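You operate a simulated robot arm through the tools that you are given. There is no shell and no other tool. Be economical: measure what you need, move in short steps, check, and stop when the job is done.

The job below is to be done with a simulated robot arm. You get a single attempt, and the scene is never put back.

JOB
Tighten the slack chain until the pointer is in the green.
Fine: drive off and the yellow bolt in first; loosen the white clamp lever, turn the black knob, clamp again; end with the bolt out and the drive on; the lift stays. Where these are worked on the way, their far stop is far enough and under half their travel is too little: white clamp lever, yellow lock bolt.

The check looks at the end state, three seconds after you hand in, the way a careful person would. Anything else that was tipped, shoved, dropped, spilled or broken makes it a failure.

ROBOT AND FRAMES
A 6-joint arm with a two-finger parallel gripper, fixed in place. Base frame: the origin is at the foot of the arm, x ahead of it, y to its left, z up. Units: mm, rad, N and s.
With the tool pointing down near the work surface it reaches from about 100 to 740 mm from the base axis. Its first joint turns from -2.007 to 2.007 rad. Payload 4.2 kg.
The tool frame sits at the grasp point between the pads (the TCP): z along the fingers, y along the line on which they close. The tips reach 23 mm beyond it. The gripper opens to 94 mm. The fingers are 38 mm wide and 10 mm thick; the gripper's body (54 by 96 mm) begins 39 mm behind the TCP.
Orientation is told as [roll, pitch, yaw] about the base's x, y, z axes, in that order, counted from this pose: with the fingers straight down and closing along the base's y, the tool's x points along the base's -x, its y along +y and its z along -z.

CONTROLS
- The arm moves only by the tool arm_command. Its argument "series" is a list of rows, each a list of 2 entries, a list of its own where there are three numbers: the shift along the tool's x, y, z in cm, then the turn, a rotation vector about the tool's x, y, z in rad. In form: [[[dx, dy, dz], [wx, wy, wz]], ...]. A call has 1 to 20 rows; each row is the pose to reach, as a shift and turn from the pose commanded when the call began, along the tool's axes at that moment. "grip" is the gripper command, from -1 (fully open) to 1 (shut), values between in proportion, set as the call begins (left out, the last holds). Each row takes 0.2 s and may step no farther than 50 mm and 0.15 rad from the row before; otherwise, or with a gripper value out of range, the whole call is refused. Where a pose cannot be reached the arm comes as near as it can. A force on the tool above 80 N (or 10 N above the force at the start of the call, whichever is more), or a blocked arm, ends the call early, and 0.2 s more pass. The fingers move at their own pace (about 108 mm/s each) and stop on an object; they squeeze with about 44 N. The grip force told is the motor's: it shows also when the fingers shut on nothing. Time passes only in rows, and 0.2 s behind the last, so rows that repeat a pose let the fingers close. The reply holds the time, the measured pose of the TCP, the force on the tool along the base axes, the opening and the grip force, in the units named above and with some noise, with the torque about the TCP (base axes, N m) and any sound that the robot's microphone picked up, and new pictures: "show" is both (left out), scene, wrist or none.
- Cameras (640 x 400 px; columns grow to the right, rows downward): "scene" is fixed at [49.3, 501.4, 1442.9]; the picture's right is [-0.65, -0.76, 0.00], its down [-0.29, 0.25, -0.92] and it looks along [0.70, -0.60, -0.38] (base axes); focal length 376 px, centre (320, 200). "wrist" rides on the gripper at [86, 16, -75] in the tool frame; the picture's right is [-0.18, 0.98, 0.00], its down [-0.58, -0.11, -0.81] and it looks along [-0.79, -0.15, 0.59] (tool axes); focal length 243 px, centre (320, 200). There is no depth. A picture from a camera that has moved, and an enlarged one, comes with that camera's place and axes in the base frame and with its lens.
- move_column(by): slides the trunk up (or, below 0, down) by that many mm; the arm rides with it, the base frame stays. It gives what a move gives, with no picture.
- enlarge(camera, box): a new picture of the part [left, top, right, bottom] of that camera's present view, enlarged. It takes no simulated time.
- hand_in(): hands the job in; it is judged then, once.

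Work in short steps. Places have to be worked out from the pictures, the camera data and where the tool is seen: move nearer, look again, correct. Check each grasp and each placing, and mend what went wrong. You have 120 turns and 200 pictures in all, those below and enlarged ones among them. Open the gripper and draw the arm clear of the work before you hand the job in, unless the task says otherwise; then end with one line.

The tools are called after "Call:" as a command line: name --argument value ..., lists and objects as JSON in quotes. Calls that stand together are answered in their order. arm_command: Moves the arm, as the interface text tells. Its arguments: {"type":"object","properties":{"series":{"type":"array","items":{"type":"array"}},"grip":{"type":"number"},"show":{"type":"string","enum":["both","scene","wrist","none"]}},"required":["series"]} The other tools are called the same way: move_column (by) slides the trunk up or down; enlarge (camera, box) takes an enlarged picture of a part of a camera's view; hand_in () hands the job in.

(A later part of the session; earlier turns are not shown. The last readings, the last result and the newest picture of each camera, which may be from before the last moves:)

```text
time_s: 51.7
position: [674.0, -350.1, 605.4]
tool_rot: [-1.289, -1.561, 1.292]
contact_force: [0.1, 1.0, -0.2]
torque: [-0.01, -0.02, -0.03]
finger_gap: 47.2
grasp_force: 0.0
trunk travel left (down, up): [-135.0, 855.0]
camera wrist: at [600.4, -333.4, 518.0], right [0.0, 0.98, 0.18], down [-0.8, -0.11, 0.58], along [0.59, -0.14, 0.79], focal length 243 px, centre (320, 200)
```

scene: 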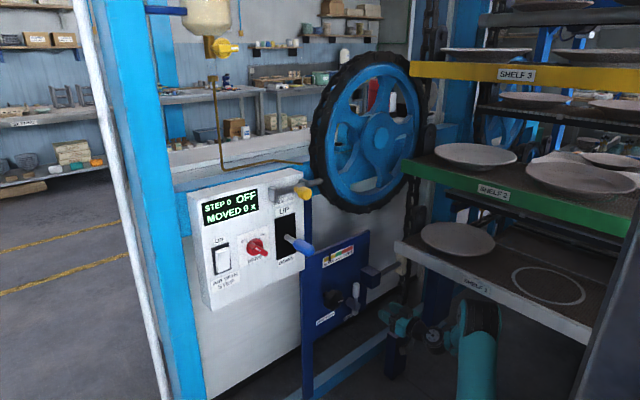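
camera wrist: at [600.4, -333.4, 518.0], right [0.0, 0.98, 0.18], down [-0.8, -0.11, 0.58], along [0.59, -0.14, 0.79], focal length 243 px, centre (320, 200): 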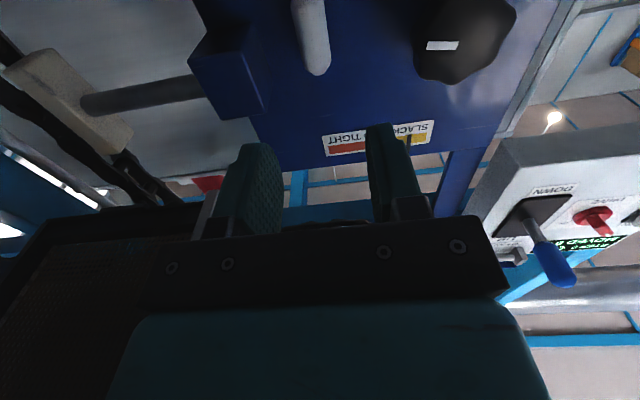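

The lever grip shows at y≈-355 with its top at z≈624. I shift 5 mm right, advance 11 cm, and check.

Call:
arm_command --series '[[[0, -0.5, 3], [0, 0, 0]], [[0, -0.5, 6], [0, 0, 0]], [[0, -0.5, 9], [0, 0, 0]], [[0, -0.5, 11], [0, 0, 0]]]'

```text
time_s: 52.7
position: [785.0, -353.3, 603.1]
tool_rot: [-1.335, -1.561, 1.335]
contact_force: [-0.4, 0.2, 0.3]
torque: [-0.01, -0.02, 0.01]
finger_gap: 46.7
grasp_force: 0.0
trunk travel left (down, up): [-135.0, 855.0]
camera wrist: at [711.1, -337.5, 516.2], right [0.0, 0.98, 0.18], down [-0.8, -0.11, 0.58], along [0.59, -0.14, 0.79], focal length 243 px, centre (320, 200)
```

scene: 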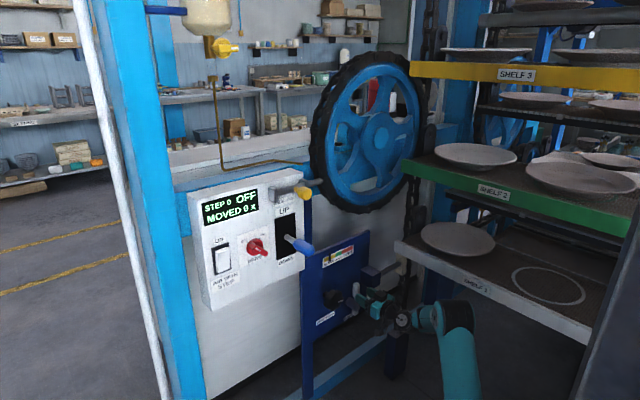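
wrist: 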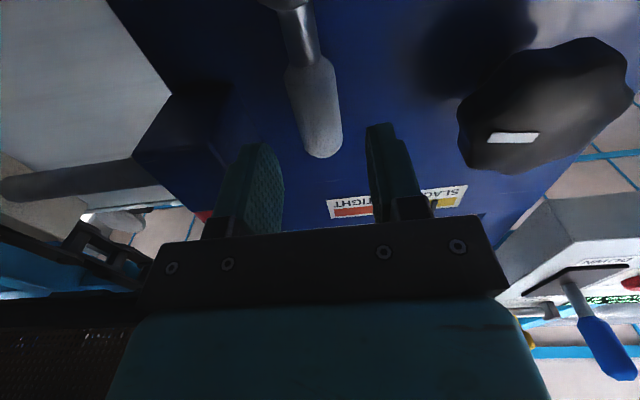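

The grip is centred between the fingers. I advance 32 mm and close on it.

Call:
arm_command --series '[[[0, -0.1, 1.6], [0, 0, 0]], [[0, -0.1, 3.2], [0, 0, 0]]]' --show "none"

Call:
arm_command --series '[[[0, 0, 0], [0, 0, 0]], [[0, 0, 0], [0, 0, 0]], [[0, 0, 0], [0, 0, 0]]]' --grip 0.8 --show "wrist"

```text
time_s: 53.3
position: [816.6, -354.2, 605.9]
tool_rot: [-1.322, -1.563, 1.324]
contact_force: [-0.7, 0.4, 0.1]
torque: [-0.03, 0.0, 0.05]
finger_gap: 47.1
grasp_force: 0.0
trunk travel left (down, up): [-135.0, 855.0]
```

```text
time_s: 54.1
position: [816.9, -353.9, 605.8]
tool_rot: [-1.363, -1.562, 1.365]
contact_force: [4.4, -0.3, 1.0]
torque: [-0.05, 0.16, 0.0]
finger_gap: 26.2
grasp_force: 44.7
trunk travel left (down, up): [-135.0, 855.0]
camera wrist: at [742.6, -338.4, 519.1], right [0.0, 0.98, 0.17], down [-0.8, -0.11, 0.58], along [0.59, -0.14, 0.79], focal length 243 px, centre (320, 200)
```

wrist: 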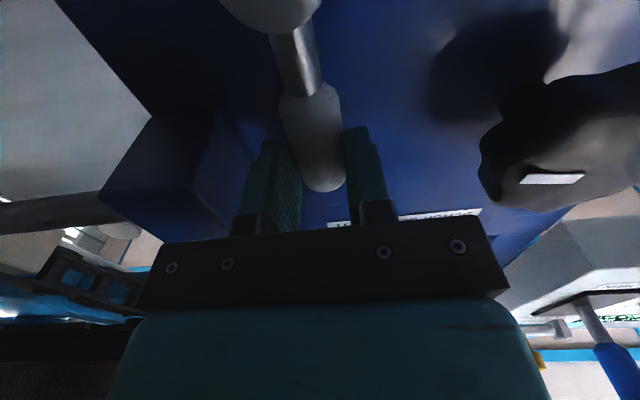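

The lever is gripped (26 mm). I test the leftward (CCW) direction with a small 0.2 rad arc about the hub, about 66 mm below.

Call:
arm_command --series '[[[0.03, 0.66, 0], [0, 0, -0.1]], [[0.13, 1.31, 0], [0, 0, -0.2]], [[0.13, 1.31, 0], [0, 0, -0.2]]]' --show "none"

```text
time_s: 54.9
position: [818.3, -339.6, 604.7]
tool_rot: [-1.561, -1.362, 1.565]
contact_force: [-1.5, 7.5, 0.5]
torque: [0.55, -0.37, 0.27]
finger_gap: 25.9
grasp_force: 44.5
trunk travel left (down, up): [-135.0, 855.0]
```

It moves left freely with about 8 N, so this is the loosening direction. I continue along the arc.

Call:
arm_command --series '[[[0.06, 0.86, 0], [0, 0, -0.13]], [[0.22, 1.69, 0], [0, 0, -0.26]], [[0.49, 2.51, 0], [0, 0, -0.39]], [[0.87, 3.28, 0], [0, 0, -0.52]], [[1.35, 3.99, 0], [0, 0, -0.65]], [[1.91, 4.64, 0], [0, 0, -0.78]], [[1.91, 4.64, 0], [0, 0, -0.78]]]' --show "wrist"

```text
time_s: 56.5
position: [820.4, -296.5, 572.7]
tool_rot: [-1.565, -0.587, 1.577]
contact_force: [-7.9, 37.0, -6.6]
torque: [1.96, 0.01, 0.81]
finger_gap: 27.6
grasp_force: 44.8
trunk travel left (down, up): [-135.0, 855.0]
camera wrist: at [745.2, -359.2, 511.8], right [-0.01, 0.7, -0.72], down [-0.81, 0.41, 0.42], along [0.59, 0.58, 0.56], focal length 243 px, centre (320, 200)
```

wrist: 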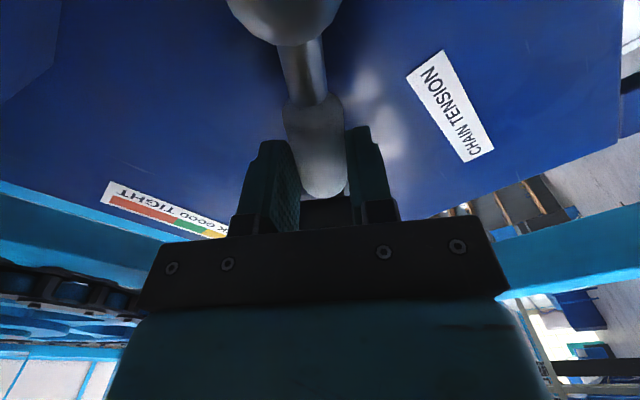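

The lever is now at about 56° with some side load and is still following. I continue another 0.35 rad to find the stop.

Call:
arm_command --series '[[[0.06, 0.9, 0], [0, 0, -0.13]], [[0.23, 1.77, 0], [0, 0, -0.26]], [[0.42, 2.37, 0], [0, 0, -0.35]], [[0.42, 2.37, 0], [0, 0, -0.35]]]' --show "wrist"

```text
time_s: 57.5
position: [818.6, -292.7, 547.8]
tool_rot: [-1.56, -0.232, 1.57]
contact_force: [18.2, 7.5, -23.1]
torque: [1.54, 0.17, 1.01]
finger_gap: 27.6
grasp_force: 45.1
trunk travel left (down, up): [-135.0, 855.0]
camera wrist: at [743.9, -372.2, 512.5], right [-0.01, 0.4, -0.91], down [-0.81, 0.54, 0.25], along [0.59, 0.74, 0.32], focal length 243 px, centre (320, 200)
```

wrist: 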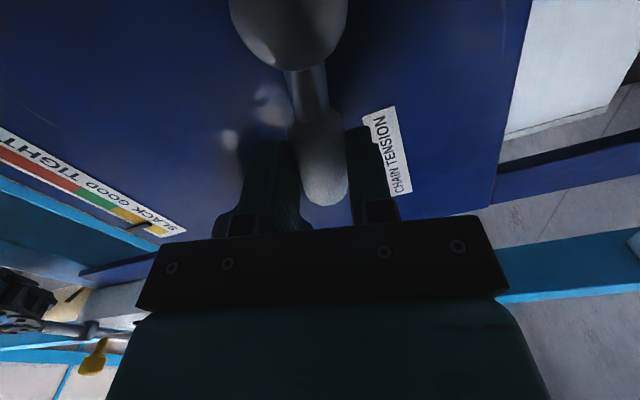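

It is still turning (about 80°). I continue another 0.4 rad.

Call:
arm_command --series '[[[0.06, 0.9, 0], [0, 0, -0.13]], [[0.23, 1.77, 0], [0, 0, -0.26]], [[0.5, 2.6, 0], [0, 0, -0.39]], [[0.5, 2.6, 0], [0, 0, -0.39]]]' --show "wrist"

```text
time_s: 58.5
position: [816.2, -290.4, 528.6]
tool_rot: [-1.577, 0.161, 1.572]
contact_force: [1.4, 5.0, 6.4]
torque: [1.58, -0.27, 0.81]
finger_gap: 31.4
grasp_force: 45.1
trunk travel left (down, up): [-135.0, 855.0]
camera wrist: at [742.9, -378.3, 526.0], right [0.01, 0.03, -1.0], down [-0.81, 0.59, 0.01], along [0.59, 0.81, 0.02], focal length 243 px, centre (320, 200)
```

wrist: 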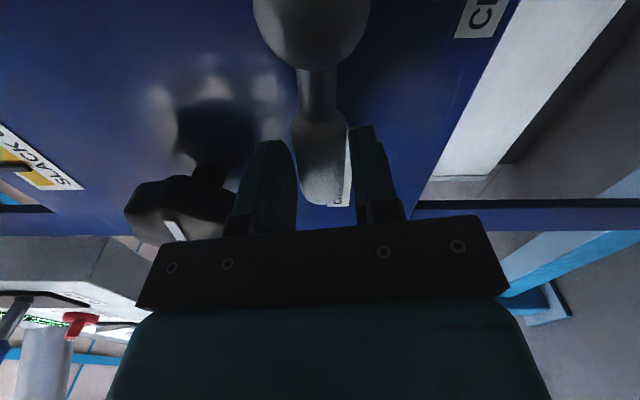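

The gap widened and the lever now tilts relative to the fingers, which suggests it is at its stop. I push 1 cm further down, without turning, to confirm.

Call:
arm_command --series '[[[0, 0.5, 0], [0, 0, 0.1]], [[0, 1.0, 0], [0, 0, 0.1]], [[0, 1.0, 0], [0, 0, 0.1]]]' --show "wrist"

```text
time_s: 59.3
position: [816.5, -290.0, 526.4]
tool_rot: [-1.592, 0.061, 1.572]
contact_force: [11.8, 3.7, 55.6]
torque: [1.55, -0.97, -0.76]
finger_gap: 26.9
grasp_force: 45.1
trunk travel left (down, up): [-135.0, 855.0]
camera wrist: at [743.4, -377.5, 513.8], right [0.02, 0.12, -0.99], down [-0.81, 0.58, 0.06], along [0.59, 0.8, 0.11], focal length 243 px, centre (320, 200)
```

wrist: 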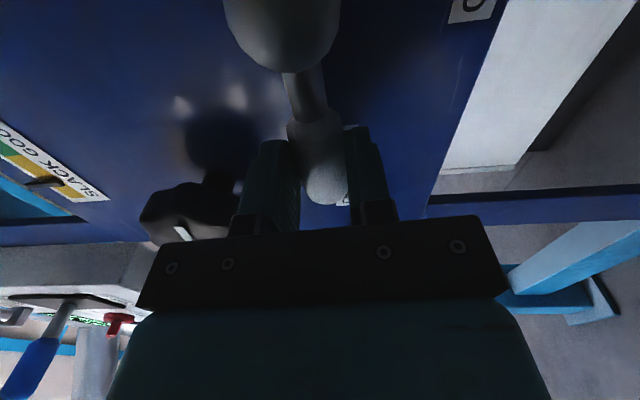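

The lever is at its far stop, so the clamp is loose. I open, back out 12 cm, and move in front of the black knob with the gripper fully open.

Call:
arm_command --series '[[[0, -0.8, 0], [0, 0, 0]], [[0, -0.8, 0], [0, 0, 0]], [[0, -0.8, -4], [0, 0, 0]], [[0, -0.8, -8], [0, 0, 0]], [[0, -0.8, -11], [0, 0, 0]], [[-2, -4, -11], [0, 0, 0]], [[-4, -7, -11], [0, 0, 0]], [[-6.3, -9.8, -11], [0, 0, 0]]]' --grip 0

```text
time_s: 61.1
position: [706.6, -223.3, 613.0]
tool_rot: [-1.569, 0.058, 1.574]
contact_force: [-0.8, -0.7, 0.7]
torque: [0.03, -0.01, 0.01]
finger_gap: 47.0
grasp_force: 0.0
trunk travel left (down, up): [-135.0, 855.0]
camera wrist: at [632.8, -310.4, 601.3], right [0.0, 0.13, -0.99], down [-0.81, 0.59, 0.08], along [0.59, 0.8, 0.1], focal length 243 px, centre (320, 200)
```

scene: 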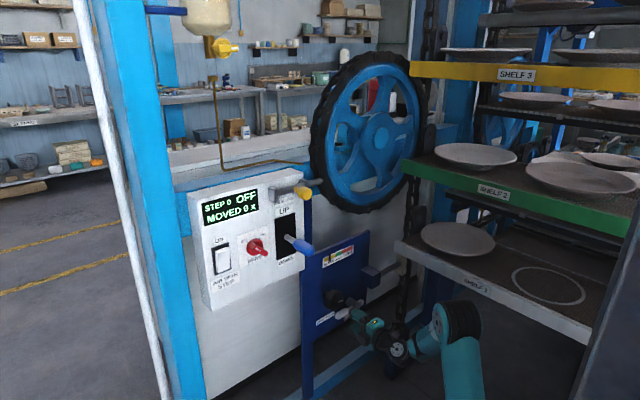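
wrist: 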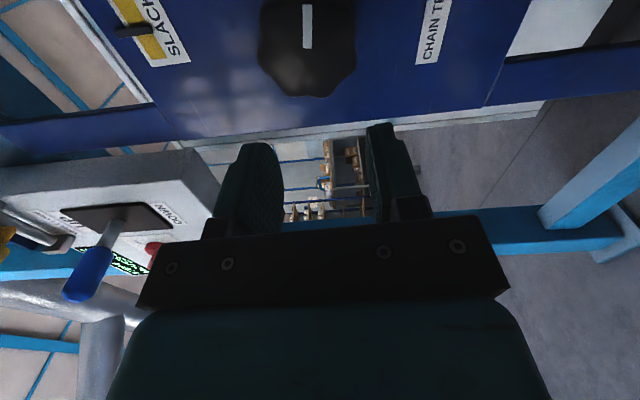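

The black knob's axis is at about y=-237, z=620, with a diameter near 70 mm. I open fully, centre on it and advance 7 cm.

Call:
arm_command --series '[[[0.7, -0.3, 0], [0, 0, 0]], [[1.3, -0.7, 2], [0, 0, 0]], [[1.3, -0.7, 5], [0, 0, 0]], [[1.3, -0.7, 7], [0, 0, 0]]]' --grip -1

```text
time_s: 62.1
position: [778.0, -235.4, 619.6]
tool_rot: [-1.568, 0.059, 1.575]
contact_force: [-0.2, 0.3, -0.2]
torque: [-0.01, 0.0, 0.0]
finger_gap: 93.8
grasp_force: 0.0
trunk travel left (down, up): [-135.0, 855.0]
camera wrist: at [703.8, -323.0, 608.0], right [0.0, 0.13, -0.99], down [-0.81, 0.58, 0.08], along [0.59, 0.8, 0.1], focal length 243 px, centre (320, 200)
```

scene: 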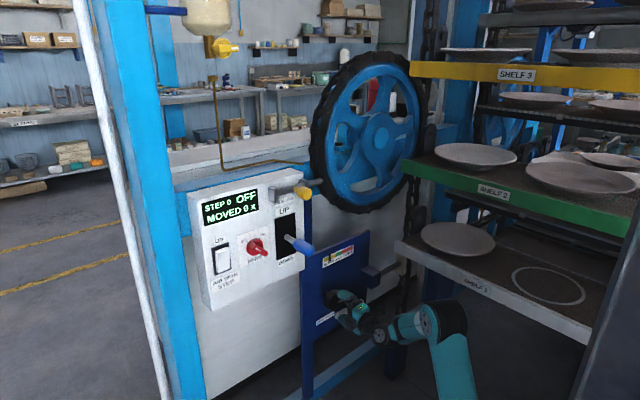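
wrist: 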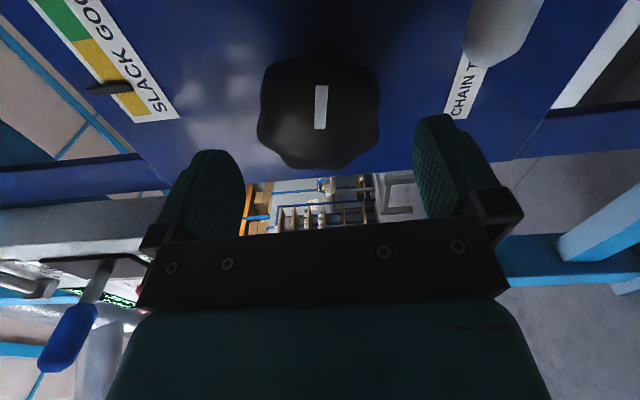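

The knob is centred between the fingers. I shift 4 mm right, advance 4 cm and close on it.

Call:
arm_command --series '[[[0.4, 0.1, 1.5], [0, 0, 0]], [[0.4, 0.1, 3], [0, 0, 0]], [[0.4, 0.1, 4], [0, 0, 0]]]' --show "none"

Call:
arm_command --series '[[[0, 0, 0], [0, 0, 0]], [[0, 0, 0], [0, 0, 0]], [[0, 0, 0], [0, 0, 0]]]' --grip 0.6 --show "wrist"

```text
time_s: 62.9
position: [817.8, -238.9, 617.9]
tool_rot: [-1.569, 0.058, 1.576]
contact_force: [-0.3, 0.1, 0.5]
torque: [0.01, 0.01, 0.02]
finger_gap: 93.8
grasp_force: 0.0
trunk travel left (down, up): [-135.0, 855.0]
```

```text
time_s: 63.7
position: [818.8, -238.7, 620.2]
tool_rot: [-1.572, 0.061, 1.574]
contact_force: [19.0, -0.9, 15.5]
torque: [0.06, 0.45, -0.26]
finger_gap: 71.6
grasp_force: 45.5
trunk travel left (down, up): [-135.0, 855.0]
camera wrist: at [745.0, -325.2, 608.5], right [0.0, 0.12, -0.99], down [-0.81, 0.58, 0.07], along [0.59, 0.8, 0.1], focal length 243 px, centre (320, 200)
```

wrist: 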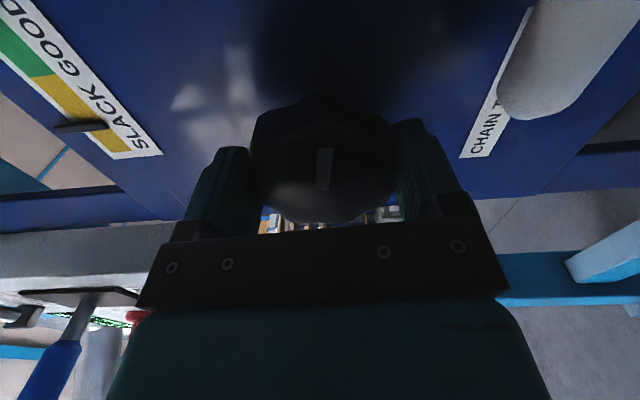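

The knob is held (72 mm). I turn it clockwise 0.6 rad and watch the pointer.

Call:
arm_command --series '[[[0, 0, 0], [0, 0, 0.12]], [[0, 0, 0], [0, 0, 0.24]], [[0, 0, 0], [0, 0, 0.36]], [[0, 0, 0], [0, 0, 0.48]], [[0, 0, 0], [0, 0, 0.6]]]'

Call:
enlarge --camera "scene" --box '[300, 230, 380, 280]'

```text
time_s: 64.9
position: [818.3, -238.2, 618.1]
tool_rot: [-1.569, -0.544, 1.574]
contact_force: [10.7, 14.2, 8.7]
torque: [0.02, -1.19, 0.2]
finger_gap: 71.3
grasp_force: 45.3
trunk travel left (down, up): [-135.0, 855.0]
camera wrist: at [743.9, -304.0, 558.8], right [-0.01, 0.67, -0.75], down [-0.81, 0.44, 0.4], along [0.59, 0.6, 0.54], focal length 243 px, centre (320, 200)
```

scene: 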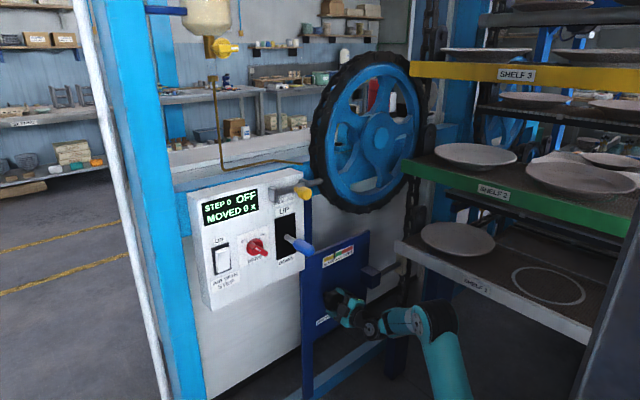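
wrist: 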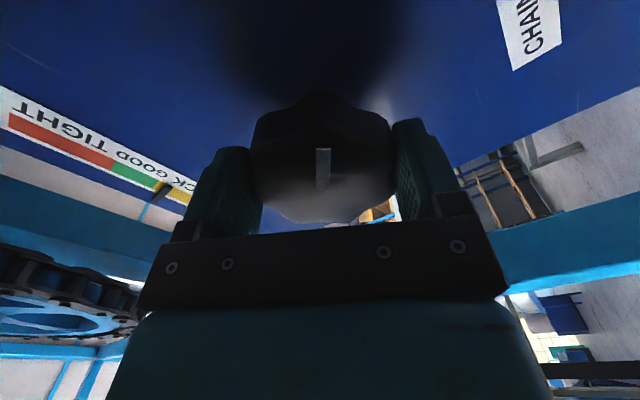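

```text
8.00 times, centred on (340, 255) of scene
camera zoom: at [49.3, 501.4, 1442.9], right [-0.65, -0.76, 0.0], down [-0.29, 0.25, -0.92], along [0.7, -0.6, -0.38], focal length 3004 px, centre (160, -240)
```

zoom: 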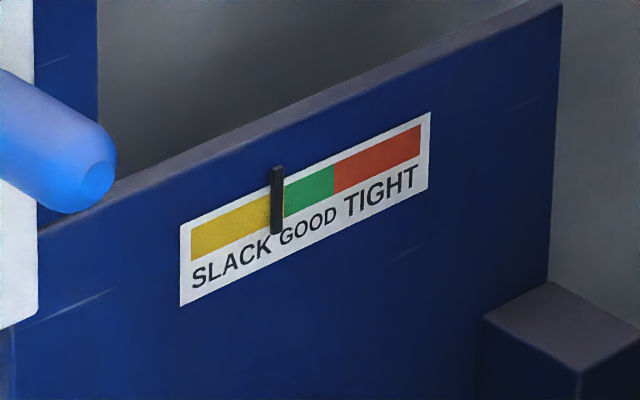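

Clockwise tightens: the pointer moved right to the yellow/green edge. I turn about 0.45 rad more toward the centre of green.

Call:
arm_command --series '[[[0, 0, 0], [0, 0, 0.11]], [[0, 0, 0], [0, 0, 0.22]], [[0, 0, 0], [0, 0, 0.33]], [[0, 0, 0], [0, 0, 0.45]]]' --show "none"

Call:
enlarge --camera "scene" --box '[300, 230, 380, 280]'

```text
time_s: 65.9
position: [816.5, -238.6, 615.8]
tool_rot: [-1.556, -0.993, 1.565]
contact_force: [29.8, 18.5, -9.4]
torque: [-0.11, -0.09, -0.25]
finger_gap: 71.0
grasp_force: 44.8
trunk travel left (down, up): [-135.0, 855.0]
```

```text
8.00 times, centred on (340, 255) of scene
camera zoom: at [49.3, 501.4, 1442.9], right [-0.65, -0.76, 0.0], down [-0.29, 0.25, -0.92], along [0.7, -0.6, -0.38], focal length 3004 px, centre (160, -240)
```

zoom: 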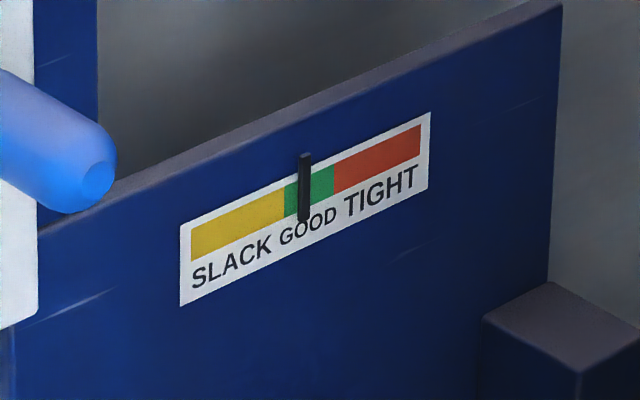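

The pointer is in the green, but the oblique camera makes it look further right than it is. I turn 0.15 rad more to centre it, then open the gripper.

Call:
arm_command --series '[[[0, 0, 0], [0, 0, 0.08]], [[0, 0, 0], [0, 0, 0.15]], [[0, 0, 0], [0, 0, 0.15]]]' --show "none"

Call:
arm_command --series '[[[0, 0, 0], [0, 0, 0]], [[0, 0, 0], [0, 0, 0]]]' --grip -1 --show "wrist"

Call:
enlarge --camera "scene" --box '[300, 230, 380, 280]'

```text
time_s: 66.7
position: [816.6, -237.3, 614.3]
tool_rot: [-1.552, -1.144, 1.56]
contact_force: [9.8, 27.5, -23.3]
torque: [-0.23, -0.87, 0.19]
finger_gap: 70.9
grasp_force: 44.9
trunk travel left (down, up): [-135.0, 855.0]
```

```text
time_s: 67.3
position: [817.8, -238.9, 617.7]
tool_rot: [-1.571, -1.14, 1.573]
contact_force: [0.0, 1.7, 0.5]
torque: [-0.02, 0.02, -0.01]
finger_gap: 94.2
grasp_force: 0.0
trunk travel left (down, up): [-135.0, 855.0]
camera wrist: at [743.0, -259.8, 532.5], right [0.0, 0.97, -0.24], down [-0.81, 0.14, 0.57], along [0.59, 0.2, 0.78], focal length 243 px, centre (320, 200)
```

wrist: 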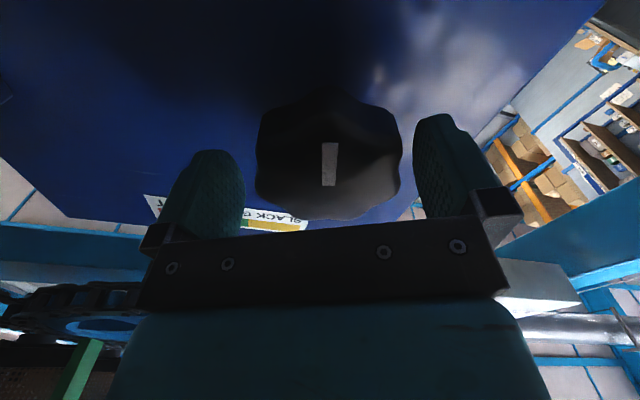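

```text
8.00 times, centred on (340, 255) of scene
camera zoom: at [49.3, 501.4, 1442.9], right [-0.65, -0.76, 0.0], down [-0.29, 0.25, -0.92], along [0.7, -0.6, -0.38], focal length 3004 px, centre (160, -240)
```

zoom: 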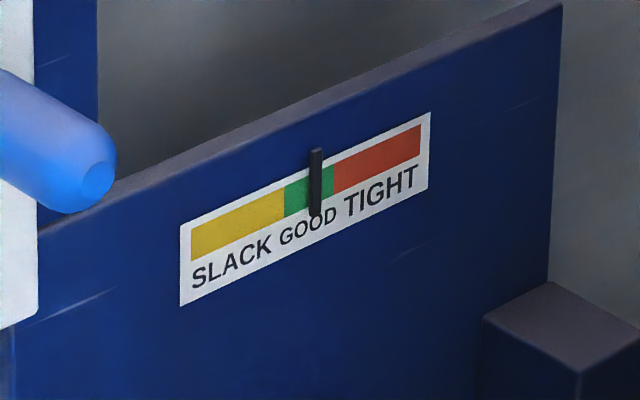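

The pointer held in the middle of the green after release. I retreat 11 cm, roll back to fingers-vertical, and move in front of the lever at (−290, 527).

Call:
arm_command --series '[[[0, 0, -4], [0, 0, 0]], [[0, 0, -8], [0, 0, 0]], [[0, 0, -11], [0, 0, -0.14]], [[1, 0, -11], [0, 0, -0.28]], [[2.5, -0.2, -11], [0, 0, -0.42]], [[4.5, -0.4, -11], [0, 0, -0.56]], [[6.5, -0.6, -11], [0, 0, -0.7]], [[8.5, -0.8, -11], [0, 0, -0.84]], [[10.4, -0.9, -11], [0, 0, -0.98]], [[10.4, -0.9, -11], [0, 0, -1.12]], [[10.4, -0.9, -11], [0, 0, -1.14]]]' --grip 0

```text
time_s: 69.7
position: [706.1, -291.8, 527.7]
tool_rot: [-1.569, -0.003, 1.575]
contact_force: [0.0, 0.3, 0.2]
torque: [0.03, 0.01, 0.02]
finger_gap: 47.0
grasp_force: 0.0
trunk travel left (down, up): [-135.0, 855.0]
camera wrist: at [633.8, -377.7, 511.0], right [0.0, 0.18, -0.98], down [-0.81, 0.58, 0.11], along [0.59, 0.79, 0.15], focal length 243 px, centre (320, 200)
```

scene: 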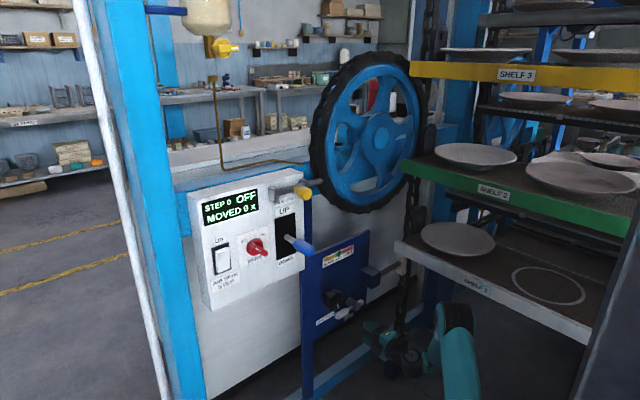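
wrist: 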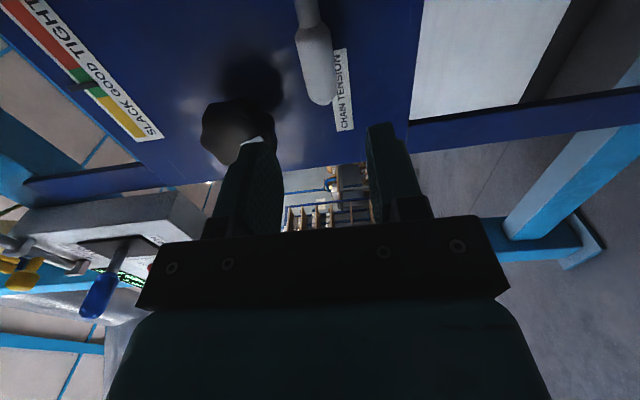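

The lever grip is at z≈531 extending left to y≈-261. I advance onto it and close.

Call:
arm_command --series '[[[0, -0.2, 4], [0, 0, 0]], [[0, -0.2, 8], [0, 0, 0]], [[0, -0.2, 11], [0, 0, 0]], [[0, -0.2, 11], [0, 0, 0]]]' --show "none"

Call:
arm_command --series '[[[0, 0, 0], [0, 0, 0]], [[0, 0, 0], [0, 0, 0]], [[0, 0, 0], [0, 0, 0]]]' --grip 0.8 --show "wrist"

```text
time_s: 70.7
position: [815.8, -288.5, 528.5]
tool_rot: [-1.57, -0.003, 1.574]
contact_force: [-0.3, -0.1, -0.7]
torque: [-0.02, -0.02, 0.0]
finger_gap: 47.2
grasp_force: 0.0
trunk travel left (down, up): [-135.0, 855.0]
```

```text
time_s: 71.5
position: [816.8, -288.9, 529.0]
tool_rot: [-1.573, 0.0, 1.574]
contact_force: [12.1, 1.2, 12.6]
torque: [-0.4, -0.31, 0.04]
finger_gap: 25.9
grasp_force: 45.1
trunk travel left (down, up): [-135.0, 855.0]
camera wrist: at [742.1, -375.0, 513.0], right [0.0, 0.18, -0.98], down [-0.81, 0.58, 0.11], along [0.59, 0.79, 0.15], focal length 243 px, centre (320, 200)
```

wrist: 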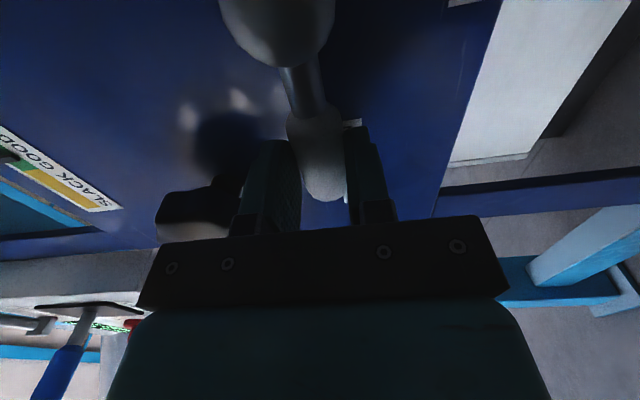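

The lever is gripped. I swing it back clockwise about the hub, first half of the arc.

Call:
arm_command --series '[[[0.06, -0.87, 0], [0, 0, 0.13]], [[0.23, -1.72, 0], [0, 0, 0.26]], [[0.5, -2.55, 0], [0, 0, 0.39]], [[0.89, -3.33, 0], [0, 0, 0.52]], [[1.37, -4.05, 0], [0, 0, 0.65]], [[1.94, -4.71, 0], [0, 0, 0.78]]]' --show "wrist"

```text
time_s: 72.9
position: [816.8, -309.4, 574.9]
tool_rot: [-1.564, -0.785, 1.569]
contact_force: [-4.7, 10.5, 0.8]
torque: [0.4, -0.47, 0.69]
finger_gap: 26.3
grasp_force: 44.6
trunk travel left (down, up): [-135.0, 855.0]
camera wrist: at [741.8, -358.4, 502.7], right [-0.01, 0.83, -0.56], down [-0.81, 0.33, 0.49], along [0.59, 0.46, 0.66], focal length 243 px, centre (320, 200)
```

wrist: 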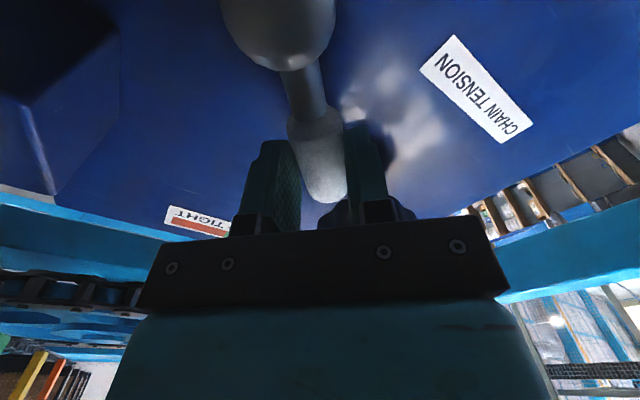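

Low forces so far. I finish the second half of the arc plus a little overtravel to reach the clamp stop.

Call:
arm_command --series '[[[0.06, -0.88, 0], [0, 0, 0.13]], [[0.23, -1.75, 0], [0, 0, 0.26]], [[0.51, -2.59, 0], [0, 0, 0.39]], [[0.9, -3.38, 0], [0, 0, 0.52]], [[1.39, -4.12, 0], [0, 0, 0.65]], [[1.97, -4.78, 0], [0, 0, 0.78]], [[2.45, -5.25, 0], [0, 0, 0.84]], [[2.45, -5.25, 0], [0, 0, 0.84]]]' --show "wrist"

```text
time_s: 74.7
position: [819.6, -357.3, 596.1]
tool_rot: [1.494, -1.516, -1.474]
contact_force: [-0.1, 54.6, -12.7]
torque: [-1.32, -0.08, 1.15]
finger_gap: 32.1
grasp_force: 25.3
trunk travel left (down, up): [-135.0, 855.0]
camera wrist: at [744.0, -337.6, 510.2], right [-0.02, 0.97, 0.24], down [-0.8, -0.16, 0.58], along [0.6, -0.18, 0.78], focal length 243 px, centre (320, 200)
```

wrist: 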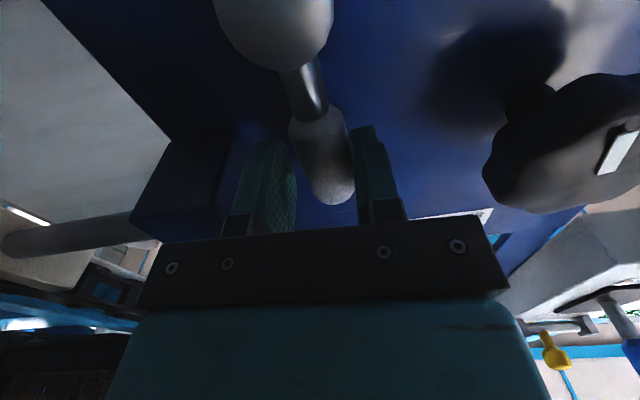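

The lever is back at its original angle (y≈-357) against the stop with 55 N. I relax, open and back out to check the lever and gauge.

Call:
arm_command --series '[[[0, 0.7, 0], [0, 0, 0]], [[0, 0.7, 0], [0, 0, 0]], [[0, 0.7, -4], [0, 0, 0]], [[0, 0.7, -8], [0, 0, 0]], [[0, 0.7, -12], [0, 0, 0]], [[0, 0.7, -12], [0, 0, 0]]]' --grip 0 --show "wrist"

Call:
enlarge --camera "scene" --box '[300, 230, 396, 320]'

```text
time_s: 76.1
position: [694.8, -361.0, 597.3]
tool_rot: [1.531, -1.52, -1.527]
contact_force: [-0.4, 0.5, 0.0]
torque: [-0.02, 0.0, 0.0]
finger_gap: 47.2
grasp_force: 0.0
trunk travel left (down, up): [-135.0, 855.0]
camera wrist: at [620.6, -339.8, 510.6], right [0.0, 0.97, 0.23], down [-0.8, -0.14, 0.58], along [0.59, -0.19, 0.78], focal length 243 px, centre (320, 200)
```

wrist: 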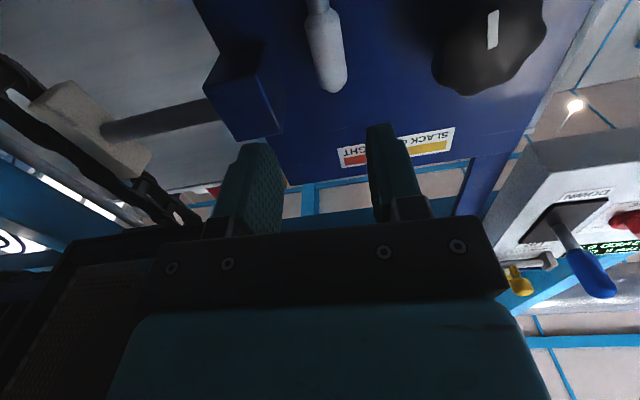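

```text
4.44 times, centred on (348, 275) of scene
camera zoom: at [49.3, 501.4, 1442.9], right [-0.65, -0.76, 0.0], down [-0.29, 0.25, -0.92], along [0.7, -0.6, -0.38], focal length 1669 px, centre (196, -133)
```

zoom: 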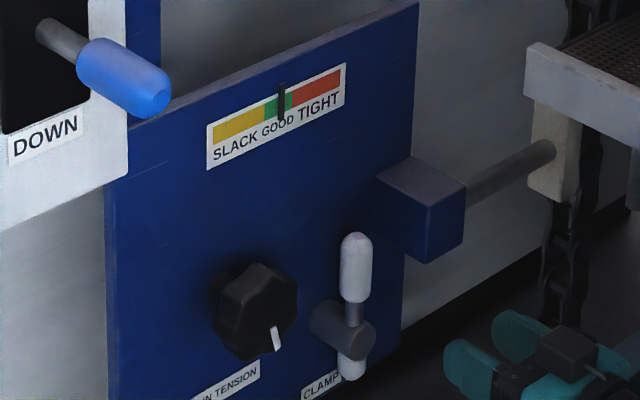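

The clamp lever is upright as before and the pointer is in the green. Next is the bolt: I roll −90° while moving left to begin the way back up.

Call:
arm_command --series '[[[0, 1.5, 0], [0, 0, -0.15]], [[0, 3, 0], [0, 0, -0.3]], [[0, 4.5, 0], [0, 0, -0.45]], [[0, 6, 0], [0, 0, -0.6]], [[0, 7.5, 0], [0, 0, -0.75]], [[0, 9, 0], [0, 0, -0.9]], [[0, 11, 0], [0, 0, -1.05]], [[0, 13, 0], [0, 0, -1.2]], [[0, 15, 0], [0, 0, -1.35]], [[0, 17, 0], [0, 0, -1.5]], [[0, 19, 0], [0, 0, -1.6]], [[0, 22, 0], [0, 0, -1.6]], [[0, 25, 0], [0, 0, -1.6]], [[0, 28, 0], [0, 0, -1.6]]]' --show "none"

Call:
move_column --by 200

```text
time_s: 79.1
position: [696.2, -77.7, 610.0]
tool_rot: [-1.569, -0.021, 1.575]
contact_force: [0.4, -0.1, 0.6]
torque: [0.02, 0.04, 0.01]
finger_gap: 46.9
grasp_force: 0.1
trunk travel left (down, up): [-135.0, 855.0]
```

```text
time_s: 81.3
position: [696.5, -77.6, 811.9]
tool_rot: [-1.57, -0.021, 1.573]
contact_force: [1.0, -0.3, 0.1]
torque: [-0.03, -0.01, 0.0]
finger_gap: 47.0
grasp_force: 0.0
trunk travel left (down, up): [-335.0, 655.0]
```

Before rising past the lift lever (tip near x=727) I pull back 5 cm, then raise the trunk.

Call:
arm_command --series '[[[0, 0, -2.5], [0, 0, 0]], [[0, 0, -5], [0, 0, 0]], [[0, 0, -5], [0, 0, 0]]]' --show "scene"

```text
time_s: 82.1
position: [658.9, -78.8, 813.2]
tool_rot: [-1.568, -0.02, 1.574]
contact_force: [-0.5, 0.4, -0.3]
torque: [0.0, -0.01, 0.0]
finger_gap: 47.1
grasp_force: 0.1
out of reach, approached as far as the arm can: row 2, 3
trunk travel left (down, up): [-335.0, 655.0]
```

scene: 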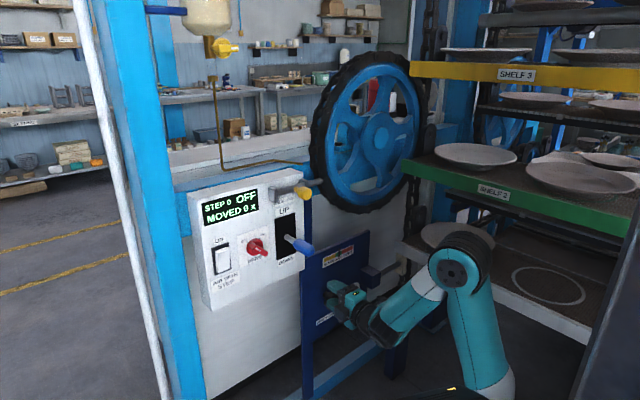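

x=659 is clear of the lever. I raise the trunk 260 mm, then roll on so the fingers close along y.

Call:
move_column --by 260

Call:
arm_command --series '[[[0, 0, 0.5], [0, 0, -0.15]], [[-0.3, 0, 1], [0, 0, -0.3]], [[-0.6, 0, 1.5], [0, 0, -0.45]], [[-0.8, 0, 2], [0, 0, -0.6]], [[-1, 0, 2], [0, 0, -0.75]], [[-1.2, 0, 2], [0, 0, -0.9]], [[-1.2, 0, 2], [0, 0, -1.05]], [[-1.2, 0, 2], [0, 0, -1.2]], [[-1.2, 0, 2], [0, 0, -1.35]], [[-1.2, 0, 2], [0, 0, -1.5]], [[-1.2, 0, 2], [0, 0, -1.55]]]'

```text
time_s: 84.8
position: [658.8, -77.7, 1073.7]
tool_rot: [-1.568, -0.021, 1.575]
contact_force: [0.0, -0.6, -0.2]
torque: [-0.02, 0.01, 0.01]
finger_gap: 47.1
grasp_force: 0.0
trunk travel left (down, up): [-595.0, 395.0]
```

```text
time_s: 87.2
position: [677.8, -65.6, 1073.4]
tool_rot: [-1.5, 1.529, 1.647]
contact_force: [-1.0, -0.9, -0.7]
torque: [0.0, 0.02, -0.02]
finger_gap: 46.9
grasp_force: 0.1
trunk travel left (down, up): [-595.0, 395.0]
camera wrist: at [605.6, -85.3, 1159.5], right [0.0, -0.97, -0.22], down [-0.81, 0.13, -0.57], along [0.59, 0.18, -0.79], focal length 243 px, centre (320, 200)
```

scene: 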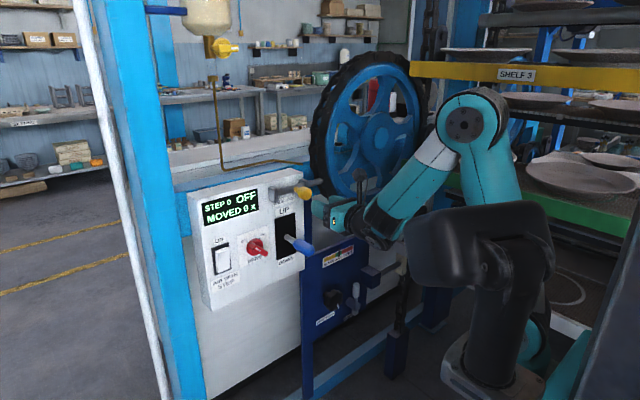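
wrist: 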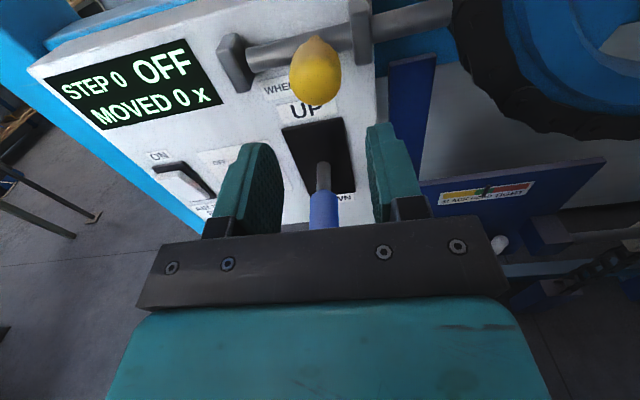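

The gripper is aligned with the handle at y≈-66. I advance 8.2 cm, then close.

Call:
arm_command --series '[[[0, 0, 3], [0, 0, 0]], [[-0.1, 0, 6], [0, 0, 0]], [[-0.1, 0, 8.2], [0, 0, 0]], [[-0.1, 0, 8.2], [0, 0, 0]]]' --show "none"

Call:
arm_command --series '[[[0, 0, 0], [0, 0, 0]], [[0, 0, 0], [0, 0, 0]], [[0, 0, 0], [0, 0, 0]]]' --grip 0.8 --show "wrist"

```text
time_s: 88.2
position: [761.1, -65.4, 1072.6]
tool_rot: [-1.498, 1.529, 1.648]
contact_force: [-0.5, -0.1, 0.2]
torque: [-0.02, -0.01, -0.02]
finger_gap: 47.0
grasp_force: 0.2
trunk travel left (down, up): [-595.0, 395.0]
```

```text
time_s: 89.0
position: [760.7, -64.0, 1072.6]
tool_rot: [-1.506, 1.531, 1.641]
contact_force: [5.6, 16.4, 1.0]
torque: [0.04, 0.16, 0.33]
finger_gap: 33.0
grasp_force: 44.9
trunk travel left (down, up): [-595.0, 395.0]
camera wrist: at [687.2, -84.2, 1158.4], right [0.01, -0.97, -0.23], down [-0.81, 0.13, -0.57], along [0.59, 0.19, -0.79], focal length 243 px, centre (320, 200)
```

wrist: 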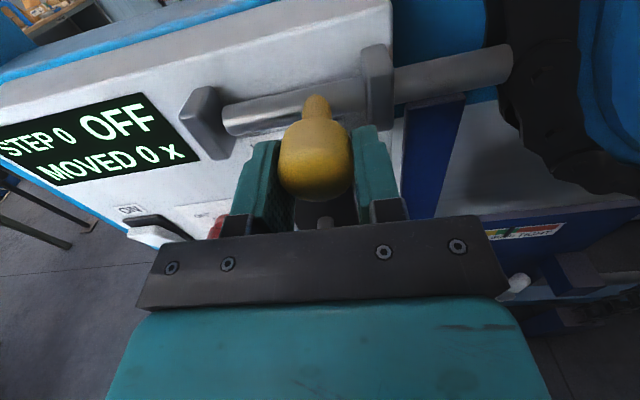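

The handle is held. I slide it left (+y) about 43 mm, with a bit of overtravel, to its outer stop.

Call:
arm_command --series '[[[0, -1, 0], [0, 0, 0]], [[0, -2, 0], [0, 0, 0]], [[0, -3, 0], [0, 0, 0]], [[0, -4, 0], [0, 0, 0]], [[0, -4.6, 0], [0, 0, 0]], [[0, -5.2, 0], [0, 0, 0]], [[0, -5.2, 0], [0, 0, 0]]]' --show "wrist"

```text
time_s: 90.6
position: [760.3, -24.5, 1073.3]
tool_rot: [-1.39, 1.531, 1.741]
contact_force: [-12.6, -59.9, -11.1]
torque: [0.66, -0.19, -0.81]
finger_gap: 33.3
grasp_force: 44.8
trunk travel left (down, up): [-595.0, 395.0]
camera wrist: at [687.3, -41.3, 1159.1], right [-0.01, -0.97, -0.22], down [-0.81, 0.14, -0.57], along [0.59, 0.17, -0.79], focal length 243 px, centre (320, 200)
```

wrist: 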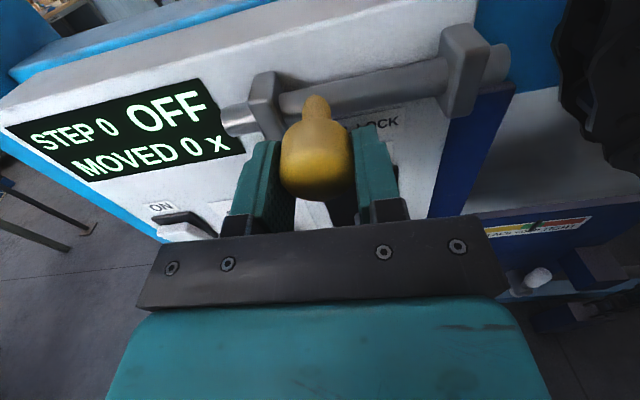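

The handle is back at y≈-24 against its outer stop, so the bolt is out. I release, back off 6 cm, and move left then down in front of the red knob while rolling to match its OFF angle.

Call:
arm_command --series '[[[0, 0.8, 0], [0, 0, 0]], [[0, 0.8, 0], [0, 0, 0]], [[0, 0.8, -3], [0, 0, 0]], [[0, 0.8, -6], [0, 0, 0]], [[0, -2, -6], [0, 0, 0]], [[0, -5, -6], [0, 0, 0]], [[0, -7.5, -5.5], [0, 0, -0.12]], [[-3, -7.5, -5], [0, 0, -0.24]], [[-6, -7.5, -5], [0, 0, -0.36]], [[-9, -7.5, -5], [0, 0, -0.48]], [[-12, -7.5, -5], [0, 0, -0.6]], [[-13, -7.5, -5], [0, 0, -0.72]], [[-13, -7.5, -5], [0, 0, -0.8]], [[-13, -7.5, -5], [0, 0, -0.8]]]' --grip 0

```text
time_s: 93.6
position: [720.6, 70.2, 956.1]
tool_rot: [1.557, 0.809, -1.578]
contact_force: [0.1, -0.1, 0.1]
torque: [0.0, 0.01, -0.04]
finger_gap: 47.1
grasp_force: 0.1
out of reach, approached as far as the arm can: row 11, 12, 13, 14
trunk travel left (down, up): [-595.0, 395.0]
camera wrist: at [646.7, 118.3, 1030.8], right [0.01, -0.84, 0.54], down [-0.81, -0.32, -0.49], along [0.59, -0.44, -0.68], focal length 243 px, centre (320, 200)
```

scene: 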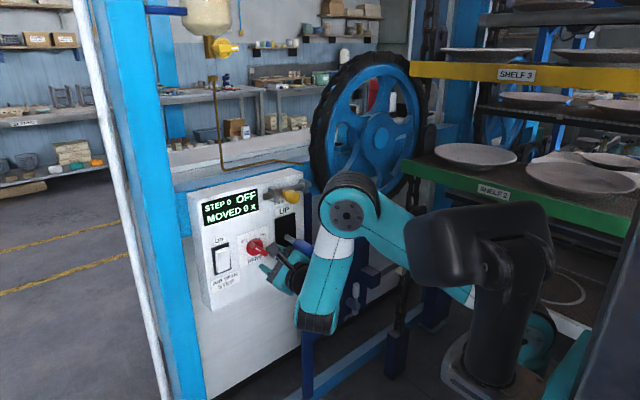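
wrist: 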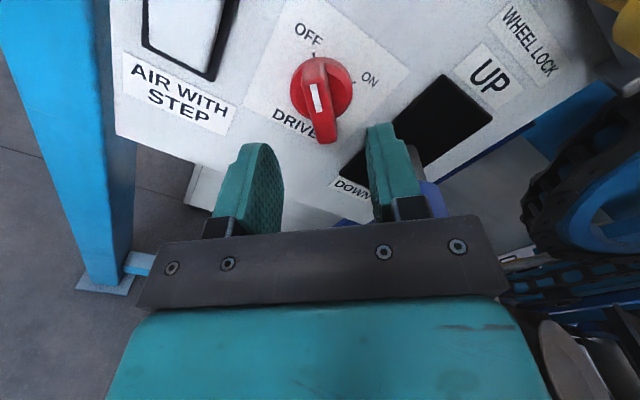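

The knob is at about (y 62, z 943) and the fingers match the bar angle. I correct by about (−8, −13) mm and advance 5.5 cm.

Call:
arm_command --series '[[[-0.5, -0.1, 2], [0, 0, 0]], [[-1.2, -0.3, 4], [0, 0, 0]], [[-1.5, -0.4, 5.5], [0, 0, 0]], [[-1.5, -0.4, 5.5], [0, 0, 0]]]' --show "wrist"

```text
time_s: 94.6
position: [774.1, 61.8, 942.7]
tool_rot: [1.566, 0.812, -1.571]
contact_force: [-0.5, 0.4, 0.2]
torque: [0.02, 0.02, -0.02]
finger_gap: 47.1
grasp_force: 0.0
trunk travel left (down, up): [-595.0, 395.0]
camera wrist: at [700.4, 110.3, 1016.0], right [0.01, -0.84, 0.54], down [-0.81, -0.32, -0.49], along [0.59, -0.44, -0.68], focal length 243 px, centre (320, 200)
```

wrist: 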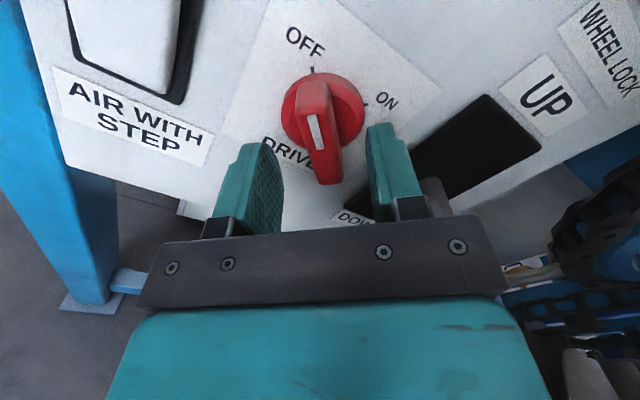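

The bar lies between the fingers. I advance 13 mm more (tips to about x=810) and close on it.

Call:
arm_command --series '[[[0, 0, 0.7], [0, 0, 0]], [[0, 0, 1.3], [0, 0, 0]]]' --show "none"

Call:
arm_command --series '[[[0, 0, 0], [0, 0, 0]], [[0, 0, 0], [0, 0, 0]], [[0, 0, 0], [0, 0, 0]]]' --grip 0.8 --show "wrist"

```text
time_s: 95.2
position: [789.2, 61.1, 941.7]
tool_rot: [1.567, 0.812, -1.57]
contact_force: [-0.2, -0.6, 0.7]
torque: [0.01, 0.03, 0.01]
finger_gap: 47.1
grasp_force: 0.0
trunk travel left (down, up): [-595.0, 395.0]
```

```text
time_s: 96.0
position: [788.6, 62.1, 943.4]
tool_rot: [1.569, 0.812, -1.569]
contact_force: [3.6, -14.4, 10.6]
torque: [0.02, -0.2, -0.27]
finger_gap: 15.9
grasp_force: 44.4
trunk travel left (down, up): [-595.0, 395.0]
camera wrist: at [714.8, 109.3, 1017.0], right [0.0, -0.84, 0.54], down [-0.81, -0.32, -0.5], along [0.59, -0.44, -0.68], focal length 243 px, centre (320, 200)
```

wrist: 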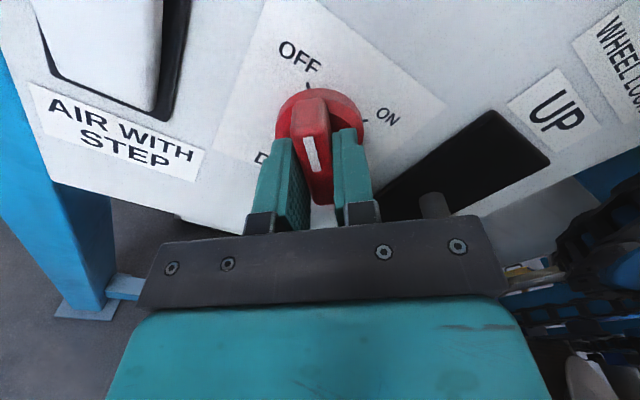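

The bar is gripped. I turn clockwise 1.6 rad back to ON.

Call:
arm_command --series '[[[0, 0, 0], [0, 0, 0.13]], [[0, 0, 0], [0, 0, 0.26]], [[0, 0, 0], [0, 0, 0.39]], [[0, 0, 0], [0, 0, 0.52]], [[0, 0, 0], [0, 0, 0.65]], [[0, 0, 0], [0, 0, 0.78]], [[0, 0, 0], [0, 0, 0.91]], [[0, 0, 0], [0, 0, 1.04]], [[0, 0, 0], [0, 0, 1.17]], [[0, 0, 0], [0, 0, 1.3]], [[0, 0, 0], [0, 0, 1.43]], [[0, 0, 0], [0, 0, 1.56]], [[0, 0, 0], [0, 0, 1.62]]]'

```text
time_s: 98.8
position: [787.2, 64.4, 942.0]
tool_rot: [-1.568, 0.71, 1.579]
contact_force: [17.3, 1.7, 11.8]
torque: [-1.91, -0.21, -0.35]
finger_gap: 17.5
grasp_force: 44.8
trunk travel left (down, up): [-595.0, 395.0]
camera wrist: at [714.2, -11.6, 986.7], right [0.0, -0.5, -0.87], down [-0.81, 0.51, -0.29], along [0.59, 0.7, -0.4], focal length 243 px, centre (320, 200)
```

scene: 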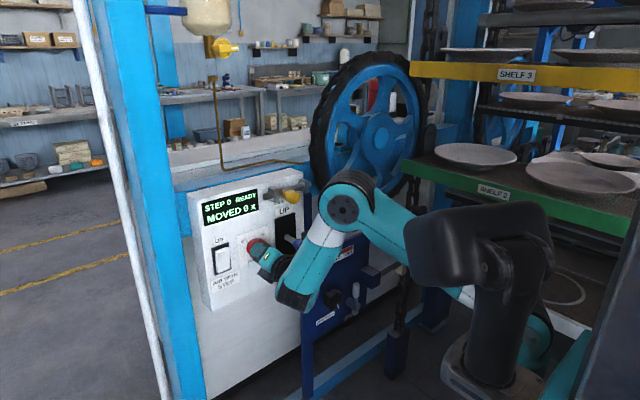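
wrist: 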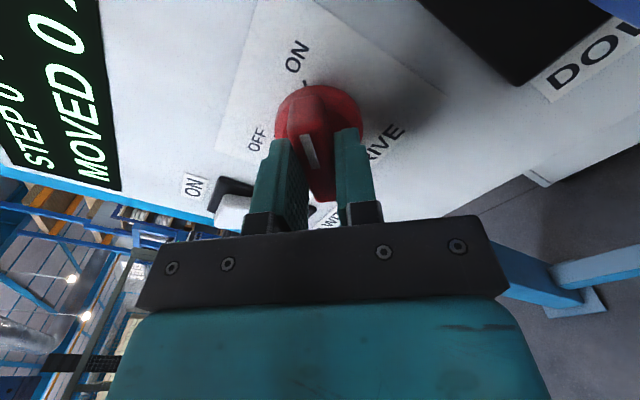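

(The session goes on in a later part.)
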